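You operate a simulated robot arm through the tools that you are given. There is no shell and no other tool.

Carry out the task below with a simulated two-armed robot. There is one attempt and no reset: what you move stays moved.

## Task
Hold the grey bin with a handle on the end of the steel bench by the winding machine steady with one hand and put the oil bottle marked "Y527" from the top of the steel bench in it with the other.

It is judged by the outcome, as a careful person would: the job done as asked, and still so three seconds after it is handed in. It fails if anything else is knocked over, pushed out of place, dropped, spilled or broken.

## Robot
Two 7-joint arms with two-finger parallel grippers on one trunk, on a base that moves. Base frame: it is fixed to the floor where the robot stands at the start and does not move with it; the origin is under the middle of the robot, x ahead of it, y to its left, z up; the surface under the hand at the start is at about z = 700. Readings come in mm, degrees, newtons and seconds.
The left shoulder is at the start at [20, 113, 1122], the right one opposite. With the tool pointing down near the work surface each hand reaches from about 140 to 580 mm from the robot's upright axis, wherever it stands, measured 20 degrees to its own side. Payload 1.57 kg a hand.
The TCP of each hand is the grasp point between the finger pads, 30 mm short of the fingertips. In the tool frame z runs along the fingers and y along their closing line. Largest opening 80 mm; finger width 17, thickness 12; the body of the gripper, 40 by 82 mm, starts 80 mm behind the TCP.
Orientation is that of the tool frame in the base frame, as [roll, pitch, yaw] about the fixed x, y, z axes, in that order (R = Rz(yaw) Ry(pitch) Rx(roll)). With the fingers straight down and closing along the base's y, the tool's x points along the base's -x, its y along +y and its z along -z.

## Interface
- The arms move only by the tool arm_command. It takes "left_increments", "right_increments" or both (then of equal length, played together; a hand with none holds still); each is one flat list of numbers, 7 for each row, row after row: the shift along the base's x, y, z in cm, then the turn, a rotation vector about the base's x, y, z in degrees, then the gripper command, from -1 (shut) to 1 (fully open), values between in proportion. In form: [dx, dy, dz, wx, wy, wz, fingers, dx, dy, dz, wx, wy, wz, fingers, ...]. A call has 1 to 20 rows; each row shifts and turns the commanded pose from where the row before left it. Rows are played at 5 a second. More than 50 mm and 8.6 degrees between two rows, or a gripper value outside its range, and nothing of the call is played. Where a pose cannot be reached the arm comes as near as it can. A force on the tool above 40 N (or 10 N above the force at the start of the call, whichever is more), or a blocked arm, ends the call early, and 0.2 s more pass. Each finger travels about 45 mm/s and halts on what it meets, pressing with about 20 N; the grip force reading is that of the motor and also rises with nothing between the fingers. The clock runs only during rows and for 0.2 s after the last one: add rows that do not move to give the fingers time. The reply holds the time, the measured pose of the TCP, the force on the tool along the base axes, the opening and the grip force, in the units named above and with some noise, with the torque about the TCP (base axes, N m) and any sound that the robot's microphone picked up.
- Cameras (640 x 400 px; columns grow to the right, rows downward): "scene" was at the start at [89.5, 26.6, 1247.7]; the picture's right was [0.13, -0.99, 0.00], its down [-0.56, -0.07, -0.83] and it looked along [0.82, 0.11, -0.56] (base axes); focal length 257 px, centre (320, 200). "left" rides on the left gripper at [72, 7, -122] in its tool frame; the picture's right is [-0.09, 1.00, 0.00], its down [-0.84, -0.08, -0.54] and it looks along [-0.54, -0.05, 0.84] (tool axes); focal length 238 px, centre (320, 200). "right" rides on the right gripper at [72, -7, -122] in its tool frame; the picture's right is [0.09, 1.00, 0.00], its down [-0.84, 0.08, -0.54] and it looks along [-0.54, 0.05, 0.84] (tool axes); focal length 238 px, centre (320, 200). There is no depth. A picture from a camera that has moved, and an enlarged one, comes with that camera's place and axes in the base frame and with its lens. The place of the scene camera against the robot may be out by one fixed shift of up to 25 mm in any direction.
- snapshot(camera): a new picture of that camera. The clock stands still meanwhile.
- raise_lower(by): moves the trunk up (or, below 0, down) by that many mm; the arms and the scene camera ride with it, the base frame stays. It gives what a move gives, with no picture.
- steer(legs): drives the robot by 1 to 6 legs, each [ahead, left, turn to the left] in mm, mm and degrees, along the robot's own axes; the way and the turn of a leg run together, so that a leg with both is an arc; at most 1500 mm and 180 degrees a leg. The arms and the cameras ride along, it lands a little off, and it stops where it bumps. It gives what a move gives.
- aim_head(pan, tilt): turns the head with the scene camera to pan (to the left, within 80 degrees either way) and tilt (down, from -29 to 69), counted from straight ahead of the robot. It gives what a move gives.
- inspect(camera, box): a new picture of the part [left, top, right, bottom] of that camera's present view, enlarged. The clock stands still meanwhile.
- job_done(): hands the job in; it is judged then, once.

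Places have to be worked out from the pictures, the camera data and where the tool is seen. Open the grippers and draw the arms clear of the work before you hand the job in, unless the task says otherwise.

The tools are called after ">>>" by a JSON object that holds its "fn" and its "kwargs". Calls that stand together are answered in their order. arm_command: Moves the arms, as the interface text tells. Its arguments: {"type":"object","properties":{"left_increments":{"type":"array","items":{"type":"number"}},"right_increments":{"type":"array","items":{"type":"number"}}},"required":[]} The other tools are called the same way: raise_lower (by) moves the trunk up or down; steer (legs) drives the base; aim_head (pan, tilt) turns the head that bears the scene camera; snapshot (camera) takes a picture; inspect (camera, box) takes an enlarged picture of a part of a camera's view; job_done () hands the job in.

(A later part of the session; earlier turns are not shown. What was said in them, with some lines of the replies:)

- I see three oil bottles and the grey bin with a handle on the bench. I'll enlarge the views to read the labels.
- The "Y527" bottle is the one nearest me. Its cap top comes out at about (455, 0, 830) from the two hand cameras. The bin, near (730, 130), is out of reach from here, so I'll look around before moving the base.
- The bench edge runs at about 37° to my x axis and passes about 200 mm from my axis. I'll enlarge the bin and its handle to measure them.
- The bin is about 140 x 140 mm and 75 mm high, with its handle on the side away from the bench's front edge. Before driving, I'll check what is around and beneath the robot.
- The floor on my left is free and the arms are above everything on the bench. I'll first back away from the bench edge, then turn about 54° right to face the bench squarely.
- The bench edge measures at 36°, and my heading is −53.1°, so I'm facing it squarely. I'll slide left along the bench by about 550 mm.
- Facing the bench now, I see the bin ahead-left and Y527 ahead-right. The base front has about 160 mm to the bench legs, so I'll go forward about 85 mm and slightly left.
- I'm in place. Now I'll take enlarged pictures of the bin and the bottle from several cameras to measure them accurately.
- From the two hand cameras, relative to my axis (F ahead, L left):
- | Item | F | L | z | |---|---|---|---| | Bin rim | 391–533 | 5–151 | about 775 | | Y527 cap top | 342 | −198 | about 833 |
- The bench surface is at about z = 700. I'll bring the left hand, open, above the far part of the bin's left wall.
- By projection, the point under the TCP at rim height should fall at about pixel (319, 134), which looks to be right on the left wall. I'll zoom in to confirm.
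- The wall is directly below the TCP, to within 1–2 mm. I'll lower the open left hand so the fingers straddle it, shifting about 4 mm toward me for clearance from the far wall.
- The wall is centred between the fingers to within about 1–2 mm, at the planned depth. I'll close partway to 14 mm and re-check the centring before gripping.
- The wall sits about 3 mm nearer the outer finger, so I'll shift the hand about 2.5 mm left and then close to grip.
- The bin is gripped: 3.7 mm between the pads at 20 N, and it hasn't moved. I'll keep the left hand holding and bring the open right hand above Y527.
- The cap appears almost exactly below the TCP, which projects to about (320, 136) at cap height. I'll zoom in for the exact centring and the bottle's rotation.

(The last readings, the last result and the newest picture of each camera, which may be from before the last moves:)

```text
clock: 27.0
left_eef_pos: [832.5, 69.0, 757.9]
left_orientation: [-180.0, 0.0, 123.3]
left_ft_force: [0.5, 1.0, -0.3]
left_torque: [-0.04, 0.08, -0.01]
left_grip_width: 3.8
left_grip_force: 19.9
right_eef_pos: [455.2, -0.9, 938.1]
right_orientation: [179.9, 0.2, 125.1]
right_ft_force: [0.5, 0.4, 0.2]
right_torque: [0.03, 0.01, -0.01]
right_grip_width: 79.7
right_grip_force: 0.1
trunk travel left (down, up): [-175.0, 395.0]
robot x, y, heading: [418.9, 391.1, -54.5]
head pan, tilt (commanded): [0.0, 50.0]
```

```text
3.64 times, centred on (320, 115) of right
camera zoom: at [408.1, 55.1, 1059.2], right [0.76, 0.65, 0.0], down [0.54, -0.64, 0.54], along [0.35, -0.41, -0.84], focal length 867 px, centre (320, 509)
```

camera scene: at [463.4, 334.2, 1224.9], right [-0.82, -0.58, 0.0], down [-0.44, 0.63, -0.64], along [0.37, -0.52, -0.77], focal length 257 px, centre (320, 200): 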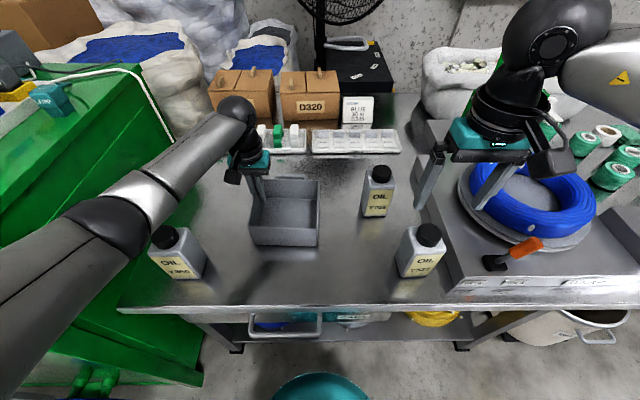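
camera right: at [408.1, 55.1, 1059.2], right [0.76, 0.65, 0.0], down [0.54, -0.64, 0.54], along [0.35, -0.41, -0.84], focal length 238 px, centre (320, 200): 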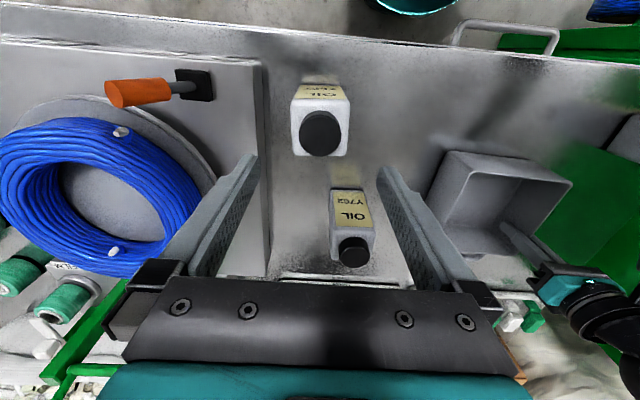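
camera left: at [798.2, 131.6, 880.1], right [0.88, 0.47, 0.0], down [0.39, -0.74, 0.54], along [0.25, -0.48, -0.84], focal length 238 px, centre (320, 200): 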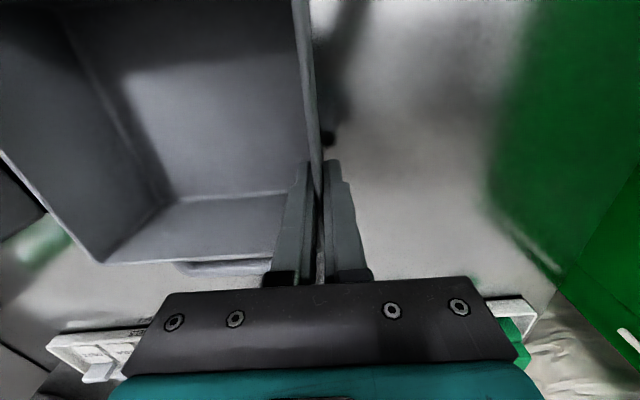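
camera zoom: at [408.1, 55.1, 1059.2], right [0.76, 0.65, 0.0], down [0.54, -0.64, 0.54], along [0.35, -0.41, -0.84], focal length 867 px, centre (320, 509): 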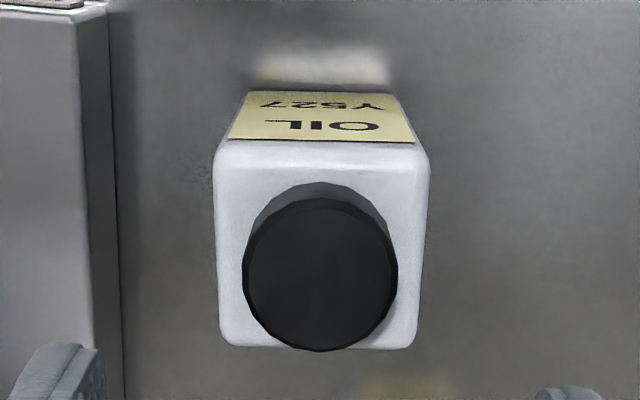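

The bottle is centred under the hand and turned about 3.7° from it. The body is about 59 mm wide and its shoulder is near z = 798. I'll turn the right hand to match and lower it to z ≈ 772, with the fingers either side of the body.

>>> {"fn": "arm_command", "kwargs": {"left_increments": [0, 0, 0, 0, 0, 0, -1, 0, 0, 0, 0, 0, 0, -1, 0, 0, 0, 0, 0, 0, -1, 0, 0, 0, 0, 0, 0, -1, 0, 0, 0, 0, 0, 0, -1, 0, 0, 0, 0, 0, 0, -1, 0, 0, 0, 0, 0, 0, -1, 0, 0, 0, 0, 0, 0, -1, 0, 0, 0, 0, 0, 0, -1], "right_increments": [0.06, -0.08, 0, 0, 0, 1.9, 1, 0, 0, 0, 0, 0, 1.8, 1, 0, 0, -2.7, 0, 0, 0, 1, 0, 0, -2.7, 0, 0, 0, 1, 0, 0, -2.7, 0, 0, 0, 1, 0, 0, -2.7, 0, 0, 0, 1, 0, 0, -2.7, 0, 0, 0, 1, 0, 0, -2.7, 0, 0, 0, 1, 0, 0, 0, 0, 0, 0, 1]}}

>>> {"fn": "snapshot", "kwargs": {"camera": "right"}}

>>> {"fn": "snapshot", "kwargs": {"camera": "scene"}}

```text
clock: 29.0
left_eef_pos: [831.8, 68.4, 757.8]
left_orientation: [-180.0, 0.0, 123.4]
left_ft_force: [0.5, 0.6, 0.7]
left_torque: [0.04, -0.01, -0.06]
left_grip_width: 3.8
left_grip_force: 20.1
right_eef_pos: [459.1, -4.8, 772.5]
right_orientation: [-179.9, 0.0, 129.1]
right_ft_force: [0.2, -0.2, 0.0]
right_torque: [0.0, 0.0, 0.0]
right_grip_width: 80.0
right_grip_force: 0.1
trunk travel left (down, up): [-175.0, 395.0]
robot x, y, heading: [420.9, 385.4, -54.8]
head pan, tilt (commanded): [0.0, 50.0]
```

```text
taken
camera right: at [408.3, 47.9, 894.5], right [0.72, 0.7, 0.0], down [0.59, -0.6, 0.54], along [0.38, -0.39, -0.84], focal length 238 px, centre (320, 200)
```

right: 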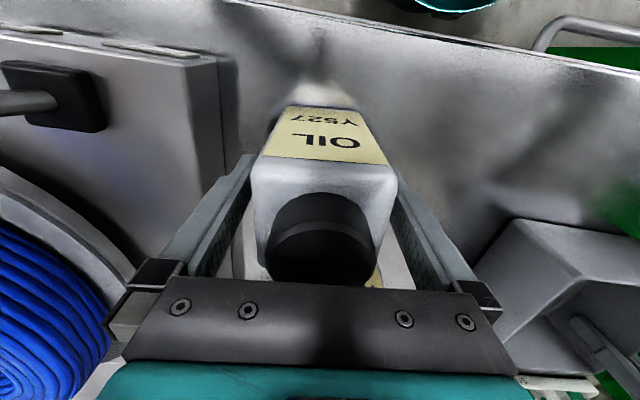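

```text
taken
camera scene: at [463.4, 334.2, 1224.9], right [-0.82, -0.58, 0.0], down [-0.44, 0.63, -0.64], along [0.37, -0.52, -0.77], focal length 257 px, centre (320, 200)
```

scene: 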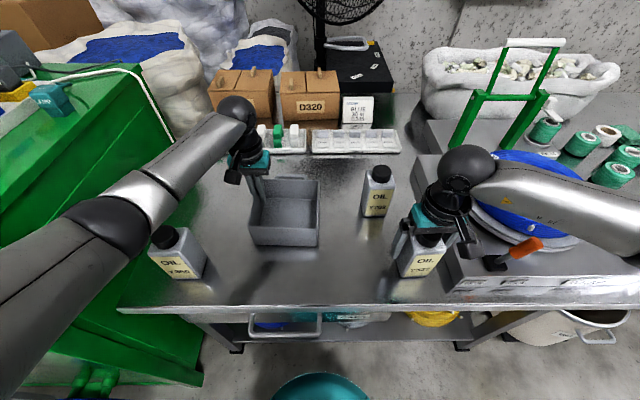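

The bottle stands centred between the right fingers, which are touching nothing. I'll close the right gripper.

>>> {"fn": "arm_command", "kwargs": {"left_increments": [0, 0, 0, 0, 0, 0, -1, 0, 0, 0, 0, 0, 0, -1, 0, 0, 0, 0, 0, 0, -1, 0, 0, 0, 0, 0, 0, -1, 0, 0, 0, 0, 0, 0, -1, 0, 0, 0, 0, 0, 0, -1], "right_increments": [0, 0, 0, 0, 0, 0, 0.7, 0, 0, 0, 0, 0, 0, 0.5, 0, 0, 0, 0, 0, 0, 0.3, 0, 0, 0, 0, 0, 0, -0.2, 0, 0, 0, 0, 0, 0, -1, 0, 0, 0, 0, 0, 0, -1]}}

>>> {"fn": "snapshot", "kwargs": {"camera": "right"}}

```text
clock: 30.4
left_eef_pos: [831.2, 68.2, 758.6]
left_orientation: [180.0, -0.1, 123.2]
left_ft_force: [0.0, 1.3, -0.5]
left_torque: [-0.05, -0.03, -0.03]
left_grip_width: 3.6
left_grip_force: 19.9
right_eef_pos: [459.2, -4.0, 773.0]
right_orientation: [-180.0, 0.0, 129.0]
right_ft_force: [-1.0, -0.3, 0.1]
right_torque: [-0.06, 0.03, 0.0]
right_grip_width: 60.0
right_grip_force: 20.2
trunk travel left (down, up): [-175.0, 395.0]
robot x, y, heading: [423.6, 392.4, -54.7]
head pan, tilt (commanded): [0.0, 50.0]
```

```text
taken
camera right: at [408.3, 47.9, 894.9], right [0.72, 0.7, 0.0], down [0.59, -0.6, 0.54], along [0.38, -0.39, -0.84], focal length 238 px, centre (320, 200)
```

right: 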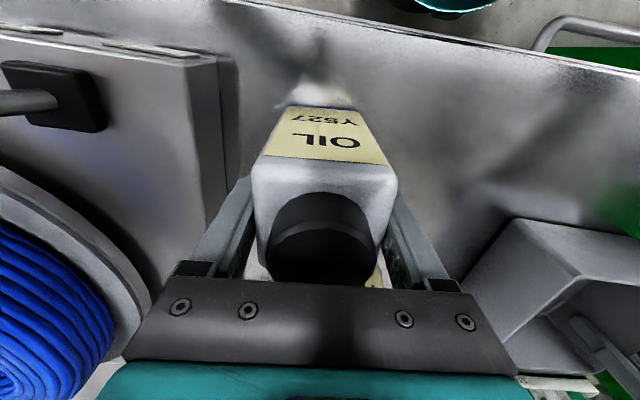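

Y527 is gripped, 60 mm wide at 20 N. I'll lift it slowly by 40 mm and check for slipping.

>>> {"fn": "arm_command", "kwargs": {"left_increments": [0, 0, 0, 0, 0, 0, -1, 0, 0, 0, 0, 0, 0, -1, 0, 0, 0, 0, 0, 0, -1, 0, 0, 0, 0, 0, 0, -1, 0, 0, 0, 0, 0, 0, -1, 0, 0, 0, 0, 0, 0, -1], "right_increments": [0, 0, 0.5, 0, 0, 0, -1, 0, 0, 0.8, 0, 0, 0, -1, 0, 0, 0.9, 0, 0, 0, -1, 0, 0, 0.9, 0, 0, 0, -1, 0, 0, 0.9, 0, 0, 0, -1, 0, 0, 0, 0, 0, 0, -1]}}

>>> {"fn": "snapshot", "kwargs": {"camera": "right"}}

>>> {"fn": "snapshot", "kwargs": {"camera": "scene"}}

```text
clock: 31.8
left_eef_pos: [832.7, 68.4, 758.9]
left_orientation: [180.0, 0.0, 123.2]
left_ft_force: [0.4, -0.6, -0.3]
left_torque: [0.03, 0.01, -0.02]
left_grip_width: 4.0
left_grip_force: 19.8
right_eef_pos: [456.6, -2.2, 814.7]
right_orientation: [179.9, 0.0, 129.0]
right_ft_force: [0.5, -0.3, -3.0]
right_torque: [0.01, -0.01, -0.04]
right_grip_width: 59.9
right_grip_force: 20.4
trunk travel left (down, up): [-175.0, 395.0]
robot x, y, heading: [417.4, 386.4, -54.7]
head pan, tilt (commanded): [0.0, 50.0]
```

```text
taken
camera right: at [406.5, 49.5, 936.8], right [0.72, 0.7, 0.0], down [0.59, -0.6, 0.54], along [0.38, -0.39, -0.84], focal length 238 px, centre (320, 200)
```

right: 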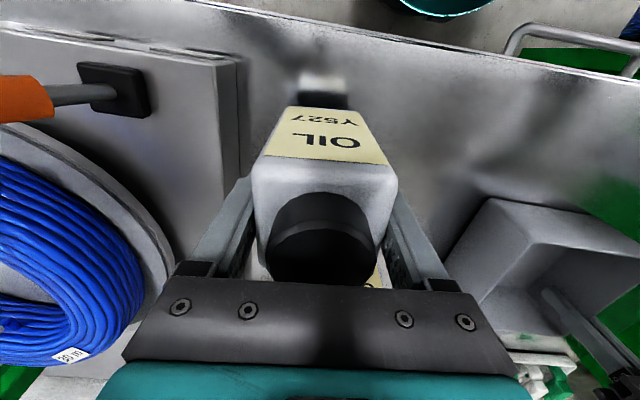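

```text
taken
camera scene: at [463.4, 334.1, 1224.8], right [-0.82, -0.58, 0.0], down [-0.44, 0.63, -0.64], along [0.37, -0.52, -0.77], focal length 257 px, centre (320, 200)
```

scene: 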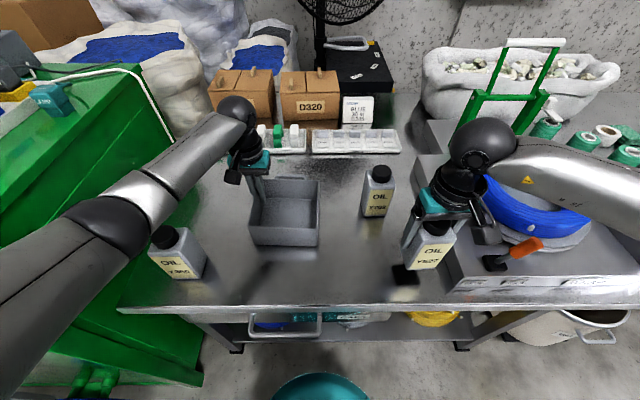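

The bottle weighs about 3 N and isn't slipping. I'll raise it to about z = 930, carry it over the near-right part of the bin clear of the left hand, and turn it −5.7° to line up with the bin.

>>> {"fn": "arm_command", "kwargs": {"left_increments": [0, 0, 0, 0, 0, 0, -1, 0, 0, 0, 0, 0, 0, -1, 0, 0, 0, 0, 0, 0, -1, 0, 0, 0, 0, 0, 0, -1, 0, 0, 0, 0, 0, 0, -1, 0, 0, 0, 0, 0, 0, -1, 0, 0, 0, 0, 0, 0, -1, 0, 0, 0, 0, 0, 0, -1, 0, 0, 0, 0, 0, 0, -1, 0, 0, 0, 0, 0, 0, -1, 0, 0, 0, 0, 0, 0, -1, 0, 0, 0, 0, 0, 0, -1, 0, 0, 0, 0, 0, 0, -1, 0, 0, 0, 0, 0, 0, -1, 0, 0, 0, 0, 0, 0, -1, 0, 0, 0, 0, 0, 0, -1], "right_increments": [0, 0, 2, 0, 0, 0, -1, 0, 0, 2.6, 0, 0, 0, -1, 0, 0, 2.6, 0, 0, 0, -1, 0, 0, 2.6, 0, 0, 0, -1, 0.8, 0.2, 1.8, 0, 0, 0, -1, 2.0, 0.6, 0, 0, 0, 0, -1, 2.8, 0.8, 0, 0, 0, -0.7, -1, 3.0, 0.85, 0, 0, 0, -1, -1, 3.0, 0.85, 0, 0, 0, -1, -1, 3.0, 0.85, 0, 0, 0, -1, -1, 3.0, 0.85, 0, 0, 0, -1, -1, 3.0, 0.85, 0, 0, 0, -1, -1, 2.8, 0.75, 0, 0, 0, 0, -1, 2.0, 0.6, 0, 0, 0, 0, -1, 0.6, 0.2, 0, 0, 0, 0, -1, 0, 0, 0, 0, 0, 0, -1]}}

>>> {"fn": "snapshot", "kwargs": {"camera": "right"}}

>>> {"fn": "snapshot", "kwargs": {"camera": "left"}}

>>> {"fn": "snapshot", "kwargs": {"camera": "scene"}}

```text
clock: 35.2
left_eef_pos: [832.5, 68.5, 759.2]
left_orientation: [179.9, -0.1, 123.2]
left_ft_force: [-0.9, -0.5, 1.7]
left_torque: [0.05, 0.06, -0.03]
left_grip_width: 4.1
left_grip_force: 19.8
right_eef_pos: [716.9, 72.5, 929.8]
right_orientation: [-180.0, 0.0, 123.3]
right_ft_force: [-0.4, -0.6, -3.4]
right_torque: [-0.03, -0.01, 0.02]
right_grip_width: 59.9
right_grip_force: 19.9
trunk travel left (down, up): [-175.0, 395.0]
robot x, y, heading: [420.0, 394.2, -54.7]
head pan, tilt (commanded): [0.0, 50.0]
```

```text
taken
camera right: at [672.2, 129.7, 1051.0], right [0.78, 0.62, 0.0], down [0.52, -0.66, 0.54], along [0.34, -0.42, -0.84], focal length 238 px, centre (320, 200)
```

right: 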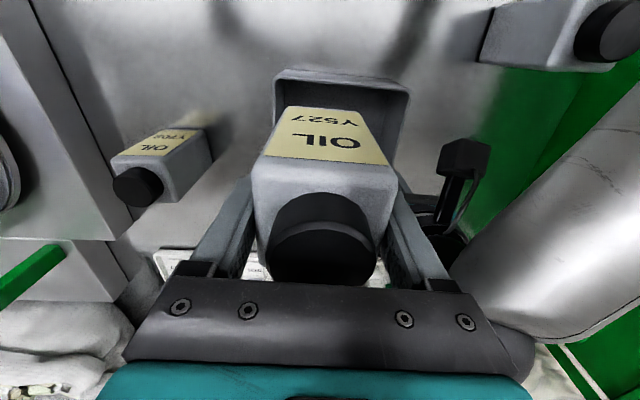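

```text
taken
camera left: at [798.3, 131.6, 880.1], right [0.88, 0.47, 0.0], down [0.39, -0.74, 0.54], along [0.25, -0.48, -0.84], focal length 238 px, centre (320, 200)
```

left: 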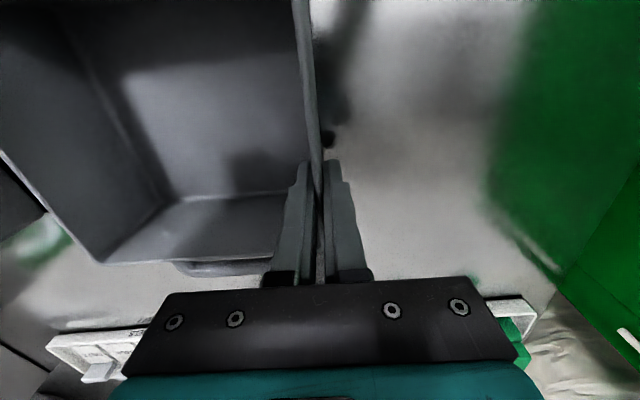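

```text
taken
camera scene: at [463.5, 334.1, 1224.8], right [-0.82, -0.58, 0.0], down [-0.44, 0.63, -0.64], along [0.37, -0.52, -0.77], focal length 257 px, centre (320, 200)
```

scene: 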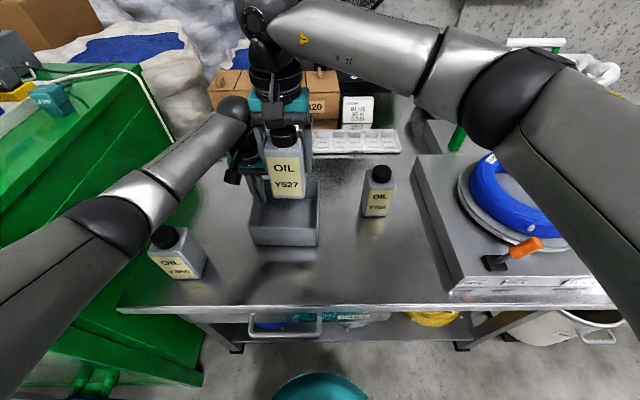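

The bottle now hangs over the bin. Measured from the camera, the TCP is 43 mm inside the near wall and 48 mm inside the right wall. I'll shift 5 mm ahead and 9 mm left, then lower to z ≈ 800.

>>> {"fn": "arm_command", "kwargs": {"left_increments": [0, 0, 0, 0, 0, 0, -1, 0, 0, 0, 0, 0, 0, -1, 0, 0, 0, 0, 0, 0, -1, 0, 0, 0, 0, 0, 0, -1, 0, 0, 0, 0, 0, 0, -1, 0, 0, 0, 0, 0, 0, -1, 0, 0, 0, 0, 0, 0, -1, 0, 0, 0, 0, 0, 0, -1], "right_increments": [0.5, 0.05, 0, 0, 0, 0, -1, 0.52, 0.06, 0, 0, 0, 0, -1, 0, 0, 0, 0, 0, 0, -1, 0, 0, -2, 0, 0, 0, -1, 0, 0, -2, 0, 0, 0, -1, 0, 0, -2, 0, 0, 0, -1, 0, 0, -1, 0, 0, 0, -1, 0, 0, 0, 0, 0, 0, -1]}}

>>> {"fn": "snapshot", "kwargs": {"camera": "right"}}

>>> {"fn": "snapshot", "kwargs": {"camera": "left"}}

>>> {"fn": "snapshot", "kwargs": {"camera": "scene"}}

```text
clock: 37.0
left_eef_pos: [832.8, 68.6, 757.8]
left_orientation: [180.0, 0.1, 123.3]
left_ft_force: [-1.0, -0.2, 1.3]
left_torque: [-0.05, -0.05, 0.01]
left_grip_width: 3.9
left_grip_force: 20.2
right_eef_pos: [727.4, 72.3, 861.5]
right_orientation: [179.9, 0.0, 123.2]
right_ft_force: [-0.6, 0.2, -3.3]
right_torque: [-0.02, 0.0, 0.0]
right_grip_width: 59.6
right_grip_force: 19.9
trunk travel left (down, up): [-175.0, 395.0]
robot x, y, heading: [422.0, 387.1, -54.5]
head pan, tilt (commanded): [0.0, 50.0]
```

```text
taken
camera right: at [682.8, 130.2, 982.4], right [0.78, 0.62, 0.0], down [0.52, -0.66, 0.54], along [0.34, -0.42, -0.84], focal length 238 px, centre (320, 200)
```

right: 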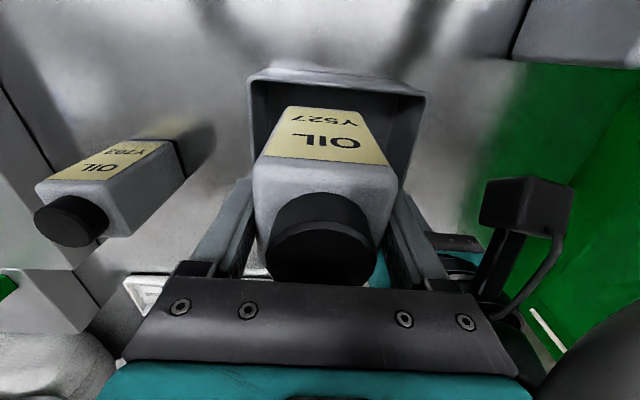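

```text
taken
camera left: at [798.3, 131.6, 880.1], right [0.88, 0.47, 0.0], down [0.39, -0.74, 0.54], along [0.25, -0.48, -0.84], focal length 238 px, centre (320, 200)
```

left: 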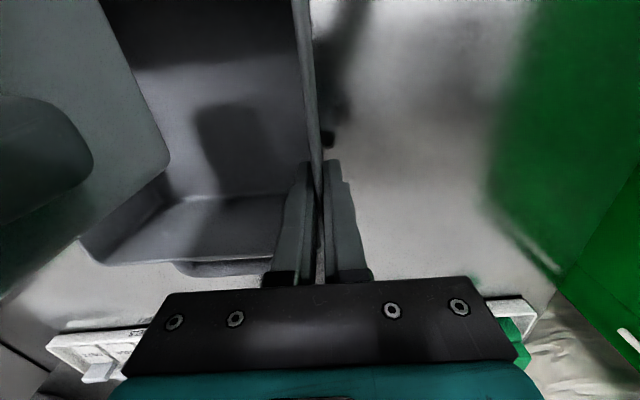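

```text
taken
camera scene: at [463.5, 334.2, 1224.8], right [-0.82, -0.58, 0.0], down [-0.44, 0.63, -0.64], along [0.37, -0.52, -0.77], focal length 257 px, centre (320, 200)
```

scene: 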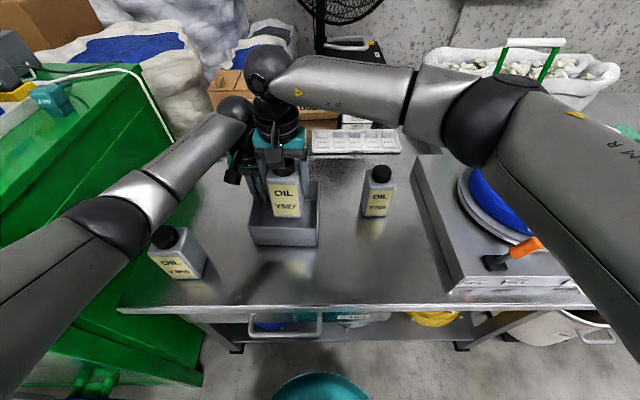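

Clearances look good: the bottle has about 12 mm to the near wall, 25 mm to the right wall and 35 mm to the left finger. I'll lower on to z ≈ 790, just above contact.

>>> {"fn": "arm_command", "kwargs": {"left_increments": [0, 0, 0, 0, 0, 0, -1, 0, 0, 0, 0, 0, 0, -1, 0, 0, 0, 0, 0, 0, -1, 0, 0, 0, 0, 0, 0, -1, 0, 0, 0, 0, 0, 0, -1, 0, 0, 0, 0, 0, 0, -1], "right_increments": [0, 0, -1.5, 0, 0, 0, -1, 0, 0, -1.5, 0, 0, 0, -1, 0, 0, -1.5, 0, 0, 0, -1, 0, 0, -1.5, 0, 0, 0, -1, 0, 0, -1.0, 0, 0, 0, -1, 0, 0, 0, 0, 0, 0, -1]}}

>>> {"fn": "snapshot", "kwargs": {"camera": "right"}}

>>> {"fn": "inspect", "kwargs": {"camera": "scene", "box": [200, 40, 360, 260]}}

```text
clock: 38.4
left_eef_pos: [832.7, 68.5, 758.3]
left_orientation: [-180.0, 0.1, 123.2]
left_ft_force: [0.7, 0.3, 0.5]
left_torque: [-0.01, 0.02, -0.01]
left_grip_width: 3.7
left_grip_force: 19.7
right_eef_pos: [727.5, 72.8, 787.6]
right_orientation: [-180.0, 0.0, 123.2]
right_ft_force: [-0.3, 0.2, -2.3]
right_torque: [-0.01, -0.01, -0.01]
right_grip_width: 59.7
right_grip_force: 19.7
trunk travel left (down, up): [-175.0, 395.0]
robot x, y, heading: [421.5, 388.6, -55.1]
head pan, tilt (commanded): [0.0, 50.0]
```

```text
taken
camera right: at [682.6, 130.3, 909.7], right [0.78, 0.62, 0.0], down [0.52, -0.66, 0.54], along [0.34, -0.42, -0.84], focal length 238 px, centre (320, 200)
```

right: 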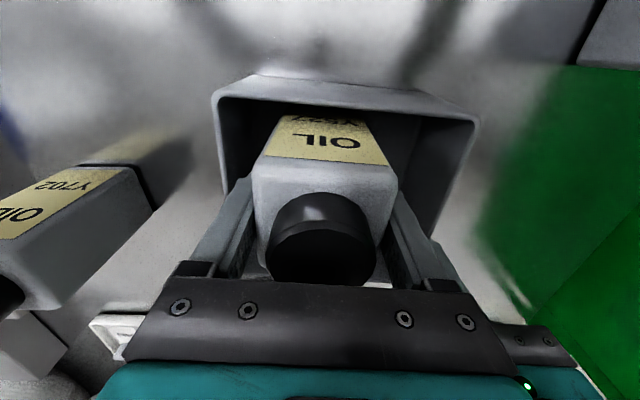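

```text
1.82 times, centred on (280, 150) of scene
camera zoom: at [463.5, 334.2, 1224.8], right [-0.82, -0.58, 0.0], down [-0.44, 0.63, -0.64], along [0.37, -0.52, -0.77], focal length 467 px, centre (393, 291)
```

zoom: 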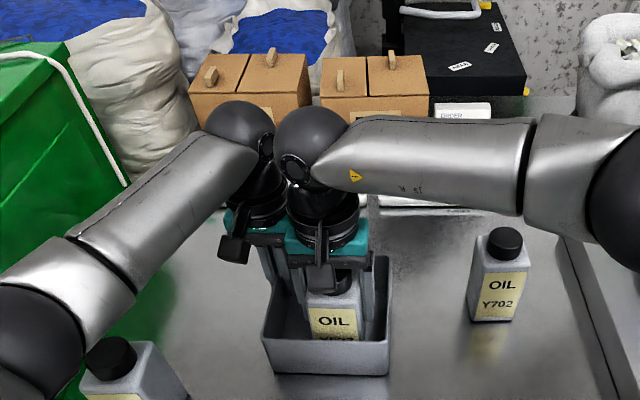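

Both wrists are clear of each other and the bottle is inside the bin, about 10 mm above the floor. I'll lower it in small steps and watch the force.

>>> {"fn": "arm_command", "kwargs": {"left_increments": [0, 0, 0, 0, 0, 0, -1, 0, 0, 0, 0, 0, 0, -1, 0, 0, 0, 0, 0, 0, -1, 0, 0, 0, 0, 0, 0, -1, 0, 0, 0, 0, 0, 0, -1], "right_increments": [0, 0, -0.2, 0, 0, 0, -1, 0, 0, -0.2, 0, 0, 0, -1, 0, 0, -0.2, 0, 0, 0, -1, 0, 0, -0.2, 0, 0, 0, -1, 0, 0, 0, 0, 0, 0, -1]}}

```text
clock: 39.6
left_eef_pos: [832.4, 69.3, 757.4]
left_orientation: [-179.9, -0.1, 123.3]
left_ft_force: [0.5, -0.2, 0.8]
left_torque: [0.01, -0.03, -0.01]
left_grip_width: 3.7
left_grip_force: 20.1
right_eef_pos: [727.5, 72.1, 781.7]
right_orientation: [180.0, 0.0, 123.1]
right_ft_force: [-0.9, -0.5, -3.8]
right_torque: [-0.04, -0.01, -0.01]
right_grip_width: 60.0
right_grip_force: 19.7
trunk travel left (down, up): [-175.0, 395.0]
robot x, y, heading: [417.2, 389.2, -54.7]
head pan, tilt (commanded): [0.0, 50.0]
```

No contact yet at z ≈ 781, where the force is still just the bottle's weight. I'll continue down in 1 mm steps.

>>> {"fn": "arm_command", "kwargs": {"left_increments": [0, 0, 0, 0, 0, 0, -1, 0, 0, 0, 0, 0, 0, -1, 0, 0, 0, 0, 0, 0, -1, 0, 0, 0, 0, 0, 0, -1], "right_increments": [0, 0, -0.1, 0, 0, 0, -1, 0, 0, -0.1, 0, 0, 0, -1, 0, 0, 0, 0, 0, 0, -1, 0, 0, 0, 0, 0, 0, -1]}}

```text
clock: 40.6
left_eef_pos: [831.3, 67.7, 758.6]
left_orientation: [179.9, 0.1, 123.2]
left_ft_force: [1.0, 0.2, 0.6]
left_torque: [-0.01, 0.0, 0.03]
left_grip_width: 3.8
left_grip_force: 19.7
right_eef_pos: [727.4, 72.4, 779.5]
right_orientation: [180.0, 0.0, 123.2]
right_ft_force: [0.8, -0.2, -4.5]
right_torque: [-0.01, -0.04, 0.01]
right_grip_width: 59.9
right_grip_force: 20.4
trunk travel left (down, up): [-175.0, 395.0]
robot x, y, heading: [422.3, 388.4, -54.7]
head pan, tilt (commanded): [0.0, 50.0]
```

Still no contact at z ≈ 779.5. I'll take two more 1 mm steps down.

>>> {"fn": "arm_command", "kwargs": {"left_increments": [0, 0, 0, 0, 0, 0, -1, 0, 0, 0, 0, 0, 0, -1, 0, 0, 0, 0, 0, 0, -1, 0, 0, 0, 0, 0, 0, -1], "right_increments": [0, 0, -0.1, 0, 0, 0, -1, 0, 0, -0.1, 0, 0, 0, -1, 0, 0, 0, 0, 0, 0, -1, 0, 0, 0, 0, 0, 0, -1]}}

```text
clock: 41.6
left_eef_pos: [832.3, 68.3, 756.9]
left_orientation: [180.0, 0.0, 123.3]
left_ft_force: [1.7, 0.2, 0.3]
left_torque: [-0.03, 0.05, -0.02]
left_grip_width: 3.7
left_grip_force: 20.2
right_eef_pos: [728.2, 73.9, 777.5]
right_orientation: [179.9, 0.1, 123.1]
right_ft_force: [-1.4, -1.6, 1.9]
right_torque: [-0.07, 0.21, 0.02]
right_grip_width: 60.0
right_grip_force: 20.1
trunk travel left (down, up): [-175.0, 395.0]
robot x, y, heading: [425.0, 391.3, -54.8]
head pan, tilt (commanded): [0.0, 50.0]
```

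The vertical force went from −3.5 to +1.9 N, so the bottle is resting on the bin floor. I'll open the right fingers just enough to release it (67 mm), staying clear of the walls.

>>> {"fn": "arm_command", "kwargs": {"left_increments": [0, 0, 0, 0, 0, 0, -1, 0, 0, 0, 0, 0, 0, -1, 0, 0, 0, 0, 0, 0, -1, 0, 0, 0, 0, 0, 0, -1, 0, 0, 0, 0, 0, 0, -1, 0, 0, 0, 0, 0, 0, -1], "right_increments": [0, 0, 0, 0, 0, 0, 0.5, 0, 0, 0, 0, 0, 0, 0.55, 0, 0, 0, 0, 0, 0, 0.6, 0, 0, 0, 0, 0, 0, 0.675, 0, 0, 0, 0, 0, 0, 0.675, 0, 0, 0, 0, 0, 0, 0.675]}}

>>> {"fn": "snapshot", "kwargs": {"camera": "right"}}

>>> {"fn": "inspect", "kwargs": {"camera": "scene", "box": [200, 40, 360, 260]}}

```text
clock: 43.0
left_eef_pos: [831.9, 68.1, 757.1]
left_orientation: [180.0, 0.1, 123.3]
left_ft_force: [1.6, -0.4, -0.8]
left_torque: [-0.06, -0.06, -0.02]
left_grip_width: 4.1
left_grip_force: 19.8
right_eef_pos: [728.3, 74.2, 777.0]
right_orientation: [180.0, 0.0, 123.3]
right_ft_force: [-0.7, -0.1, 0.3]
right_torque: [0.01, 0.03, 0.0]
right_grip_width: 66.8
right_grip_force: 0.0
trunk travel left (down, up): [-175.0, 395.0]
robot x, y, heading: [418.7, 390.7, -54.8]
head pan, tilt (commanded): [0.0, 50.0]
```

```text
taken
camera right: at [683.0, 131.0, 899.5], right [0.78, 0.62, 0.0], down [0.52, -0.66, 0.54], along [0.34, -0.42, -0.84], focal length 238 px, centre (320, 200)
```

right: 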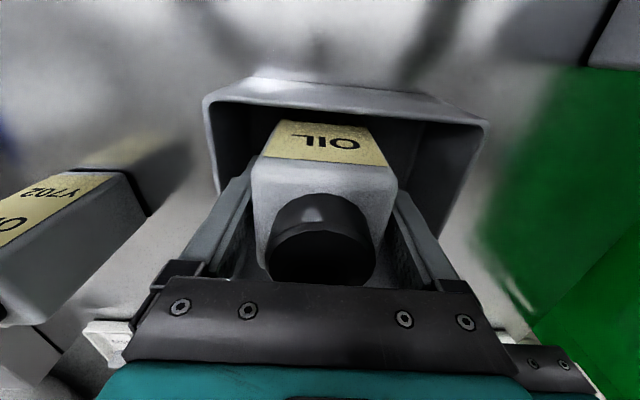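

```text
1.82 times, centred on (280, 150) of scene
camera zoom: at [463.5, 334.2, 1224.8], right [-0.82, -0.58, 0.0], down [-0.44, 0.63, -0.64], along [0.37, -0.52, -0.77], focal length 467 px, centre (393, 291)
```

zoom: 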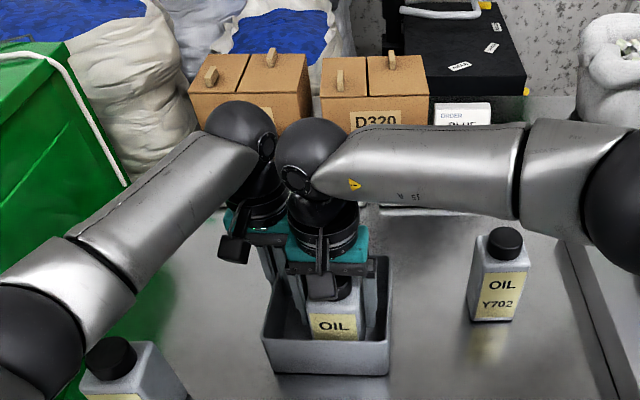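

The bottle is released and standing upright, with the fingers a few mm clear on both sides. I'll raise the right hand slowly, straight up.

>>> {"fn": "arm_command", "kwargs": {"left_increments": [0, 0, 0, 0, 0, 0, -1, 0, 0, 0, 0, 0, 0, -1, 0, 0, 0, 0, 0, 0, -1, 0, 0, 0, 0, 0, 0, -1, 0, 0, 0, 0, 0, 0, -1, 0, 0, 0, 0, 0, 0, -1], "right_increments": [0, 0, 0.5, 0, 0, 0, 0.675, 0, 0, 0.8, 0, 0, 0, 0.675, 0, 0, 0.8, 0, 0, 0, 0.675, 0, 0, 0.8, 0, 0, 0, 0.675, 0, 0, 0.8, 0, 0, 0, 0.675, 0, 0, 0, 0, 0, 0, 0.675]}}

>>> {"fn": "snapshot", "kwargs": {"camera": "right"}}

```text
clock: 44.4
left_eef_pos: [831.6, 69.4, 758.1]
left_orientation: [179.9, 0.1, 123.4]
left_ft_force: [1.0, -0.8, 0.9]
left_torque: [0.02, -0.03, 0.05]
left_grip_width: 4.1
left_grip_force: 19.3
right_eef_pos: [726.1, 72.1, 813.9]
right_orientation: [-179.9, -0.1, 123.2]
right_ft_force: [-0.1, -0.4, 0.1]
right_torque: [0.0, -0.02, -0.03]
right_grip_width: 67.0
right_grip_force: 0.0
trunk travel left (down, up): [-175.0, 395.0]
robot x, y, heading: [419.7, 390.3, -54.7]
head pan, tilt (commanded): [0.0, 50.0]
```

```text
taken
camera right: at [681.5, 130.4, 935.4], right [0.78, 0.62, 0.0], down [0.52, -0.66, 0.54], along [0.34, -0.42, -0.84], focal length 238 px, centre (320, 200)
```

right: 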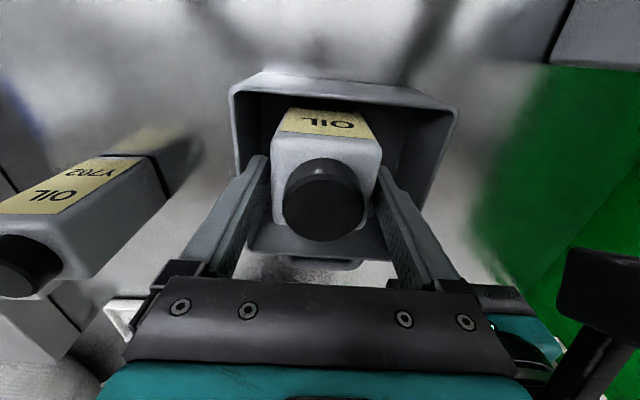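

The bottle stays put and the fingers are now above the rim. I'll raise the right hand fully, then move it aside to the right.

>>> {"fn": "arm_command", "kwargs": {"left_increments": [0, 0, 0, 0, 0, 0, -1, 0, 0, 0, 0, 0, 0, -1, 0, 0, 0, 0, 0, 0, -1, 0, 0, 0, 0, 0, 0, -1, 0, 0, 0, 0, 0, 0, -1, 0, 0, 0, 0, 0, 0, -1, 0, 0, 0, 0, 0, 0, -1, 0, 0, 0, 0, 0, 0, -1, 0, 0, 0, 0, 0, 0, -1, 0, 0, 0, 0, 0, 0, -1, 0, 0, 0, 0, 0, 0, -1, 0, 0, 0, 0, 0, 0, -1], "right_increments": [0, 0, 2, 0, 0, 0, 0.675, 0, 0, 3, 0, 0, 0, 0.675, 0, 0, 3, 0, 0, 0, 0.8, 0, 0, 3, 0, 0, 0, 1, 0, 0, 3, 0, 0, 0, 1, -2.5, -1, 2, 0, 0, 0, 1, -3.2, -1.4, 2, 0, 0, 0, 1, -3.2, -1.4, 2, 0, 0, 0, 1, -3.2, -1.4, 1, 0, 0, 0, 1, -3.2, -1.4, 0, 0, 0, 0, 1, -2, -1, 0, 0, 0, 0, 1, 0, 0, 0, 0, 0, 0, 1]}}

>>> {"fn": "snapshot", "kwargs": {"camera": "scene"}}

>>> {"fn": "snapshot", "kwargs": {"camera": "left"}}

>>> {"fn": "snapshot", "kwargs": {"camera": "right"}}

```text
clock: 47.0
left_eef_pos: [831.4, 69.3, 758.5]
left_orientation: [180.0, 0.0, 123.2]
left_ft_force: [0.4, 0.2, -0.2]
left_torque: [-0.06, -0.04, 0.0]
left_grip_width: 3.7
left_grip_force: 20.1
right_eef_pos: [551.7, -2.4, 1022.1]
right_orientation: [179.9, 0.0, 123.4]
right_ft_force: [0.0, -1.0, -0.7]
right_torque: [-0.02, 0.02, 0.0]
right_grip_width: 79.9
right_grip_force: 0.1
trunk travel left (down, up): [-175.0, 395.0]
robot x, y, heading: [418.9, 390.8, -54.9]
head pan, tilt (commanded): [0.0, 50.0]
```

```text
taken
camera scene: at [463.4, 334.2, 1224.9], right [-0.82, -0.58, 0.0], down [-0.44, 0.63, -0.64], along [0.37, -0.52, -0.77], focal length 257 px, centre (320, 200)
```

scene: 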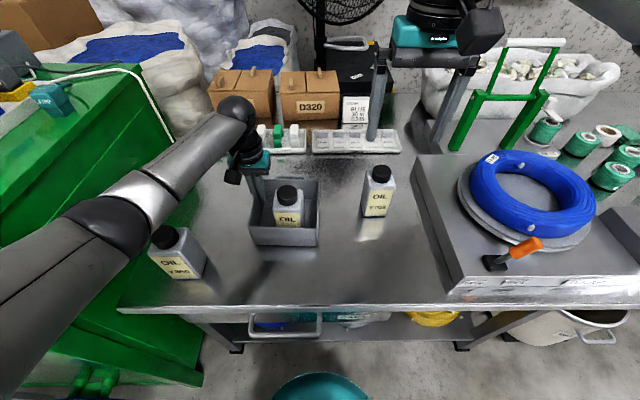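

```text
taken
camera left: at [798.1, 131.6, 880.1], right [0.88, 0.47, 0.0], down [0.39, -0.74, 0.54], along [0.25, -0.48, -0.84], focal length 238 px, centre (320, 200)
```

left: 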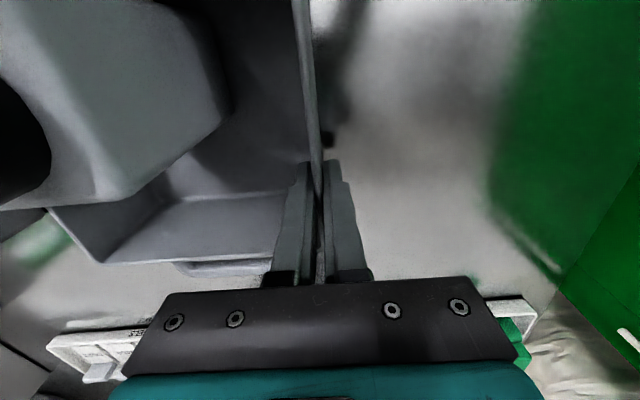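

```text
taken
camera right: at [507.7, 55.3, 1144.6], right [0.78, 0.62, 0.0], down [0.52, -0.66, 0.54], along [0.34, -0.42, -0.84], focal length 238 px, centre (320, 200)
```

right: 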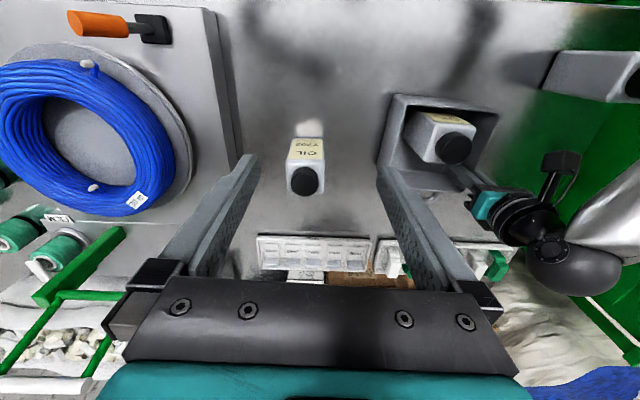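

Y527 stands upright in the bin and nothing else has moved. I'll open the left fingers modestly (30 mm), so the inner finger stays away from the bottle, and raise the left hand straight up.

>>> {"fn": "arm_command", "kwargs": {"left_increments": [0, 0, 0, 0, 0, 0, -0.7, 0, 0, 0, 0, 0, 0, -0.4, 0, 0, 0, 0, 0, 0, -0.25, 0, 0, 0, 0, 0, 0, -0.25]}}

>>> {"fn": "snapshot", "kwargs": {"camera": "left"}}

```text
clock: 48.0
left_eef_pos: [831.1, 67.7, 759.5]
left_orientation: [-179.9, 0.1, 123.3]
left_ft_force: [-0.9, 0.1, 1.0]
left_torque: [-0.01, 0.0, -0.02]
left_grip_width: 29.9
left_grip_force: 0.0
right_eef_pos: [552.5, -1.2, 1021.8]
right_orientation: [179.9, -0.1, 123.2]
right_ft_force: [0.7, -0.5, 0.0]
right_torque: [-0.03, 0.02, -0.01]
right_grip_width: 79.9
right_grip_force: 0.0
trunk travel left (down, up): [-175.0, 395.0]
robot x, y, heading: [420.7, 390.3, -55.0]
head pan, tilt (commanded): [0.0, 50.0]
```

```text
taken
camera left: at [798.2, 131.6, 880.1], right [0.88, 0.47, 0.0], down [0.39, -0.74, 0.54], along [0.25, -0.48, -0.84], focal length 238 px, centre (320, 200)
```

left: 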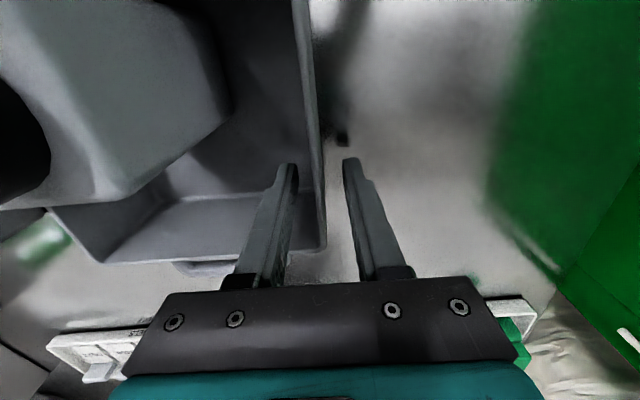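

The left fingers are clear on both sides of the wall. I'll raise the left hand straight up past the rim and then retreat up and away.

>>> {"fn": "arm_command", "kwargs": {"left_increments": [0, 0, 1, 0, 0, 0, -0.25, 0, 0, 1.5, 0, 0, 0, -0.25, 0, 0, 2, 0, 0, 0, -0.25, 0, 0, 2.5, 0, 0, 0, -0.25, 0, 0, 3, 0, 0, 0, -0.25, 0, 0, 3, 0, 0, 0, 0, 0.95, 1.2, 3, 0, 0, 0, 0.5, 0.95, 1.2, 3, 0, 0, 0, 1, 0.95, 1.2, 3, 0, 0, 0, 1, 0.95, 1.2, 3, 0, 0, 0, 1, 0.95, 1.2, 3, 0, 0, 0, 1, 0, 0, 2, 0, 0, 0, 1, 0, 0, 0, 0, 0, 0, 1]}}

>>> {"fn": "snapshot", "kwargs": {"camera": "scene"}}

>>> {"fn": "inspect", "kwargs": {"camera": "scene", "box": [120, 120, 420, 310]}}

>>> {"fn": "snapshot", "kwargs": {"camera": "left"}}

```text
clock: 50.8
left_eef_pos: [879.0, 129.7, 1056.4]
left_orientation: [-180.0, -0.1, 123.3]
left_ft_force: [1.0, 0.1, 0.3]
left_torque: [0.0, 0.02, 0.02]
left_grip_width: 79.9
left_grip_force: 0.0
right_eef_pos: [551.2, -2.2, 1021.7]
right_orientation: [180.0, 0.0, 123.2]
right_ft_force: [-0.4, -0.8, -0.2]
right_torque: [0.01, -0.01, 0.01]
right_grip_width: 80.3
right_grip_force: 0.0
trunk travel left (down, up): [-175.0, 395.0]
robot x, y, heading: [421.7, 391.6, -54.5]
head pan, tilt (commanded): [0.0, 50.0]
```

```text
taken
camera scene: at [463.4, 334.3, 1224.8], right [-0.82, -0.58, 0.0], down [-0.44, 0.63, -0.64], along [0.37, -0.52, -0.77], focal length 257 px, centre (320, 200)
```

scene: 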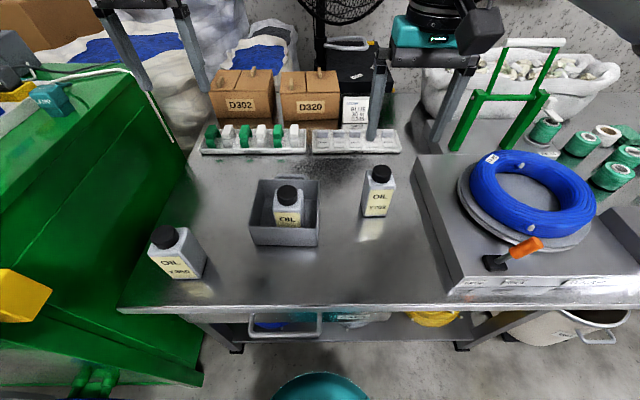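

```text
2.11 times, centred on (270, 215) of scene
camera zoom: at [463.4, 334.3, 1224.8], right [-0.82, -0.58, 0.0], down [-0.44, 0.63, -0.64], along [0.37, -0.52, -0.77], focal length 541 px, centre (425, 168)
```

zoom: 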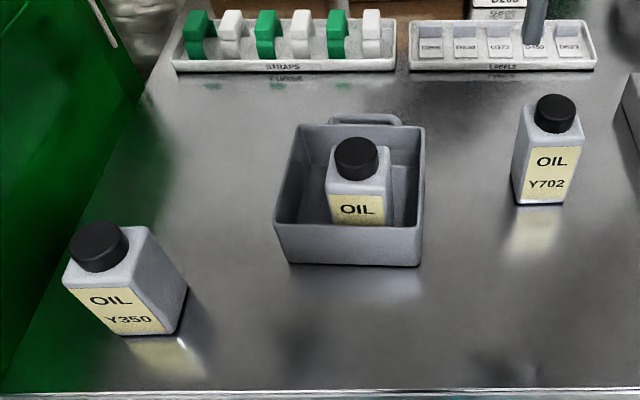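

```text
taken
camera left: at [845.1, 193.3, 1178.6], right [0.88, 0.47, 0.0], down [0.39, -0.74, 0.54], along [0.25, -0.48, -0.84], focal length 238 px, centre (320, 200)
```

left: 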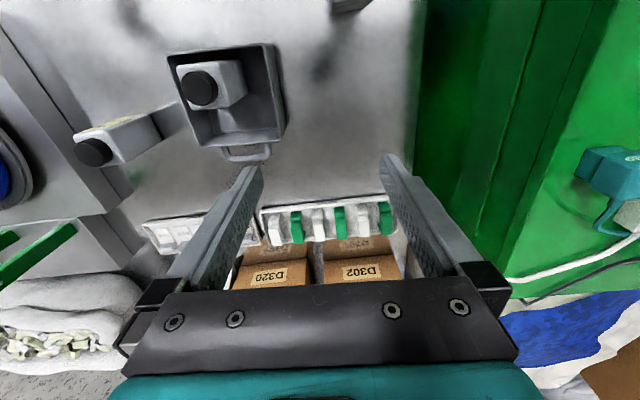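

Bottle Y527 stands upright in the bin, and the bin is where it was. The other bottles and trays are undisturbed, and both open hands are well clear. I'm handing the job in.

>>> {"fn": "job_done", "kwargs": {}}

```text
The job is handed in.
```

The oil bottle marked "Y527" is standing upright in the grey bin with the handle. The left hand held the bin by its wall the whole time the right hand lowered and released the bottle.

The last pictures show the bin where it was and the other bottles and trays undisturbed. Both grippers were open and clear of the work when I handed the job in. The reply only confirmed the hand-in; no verdict came back.
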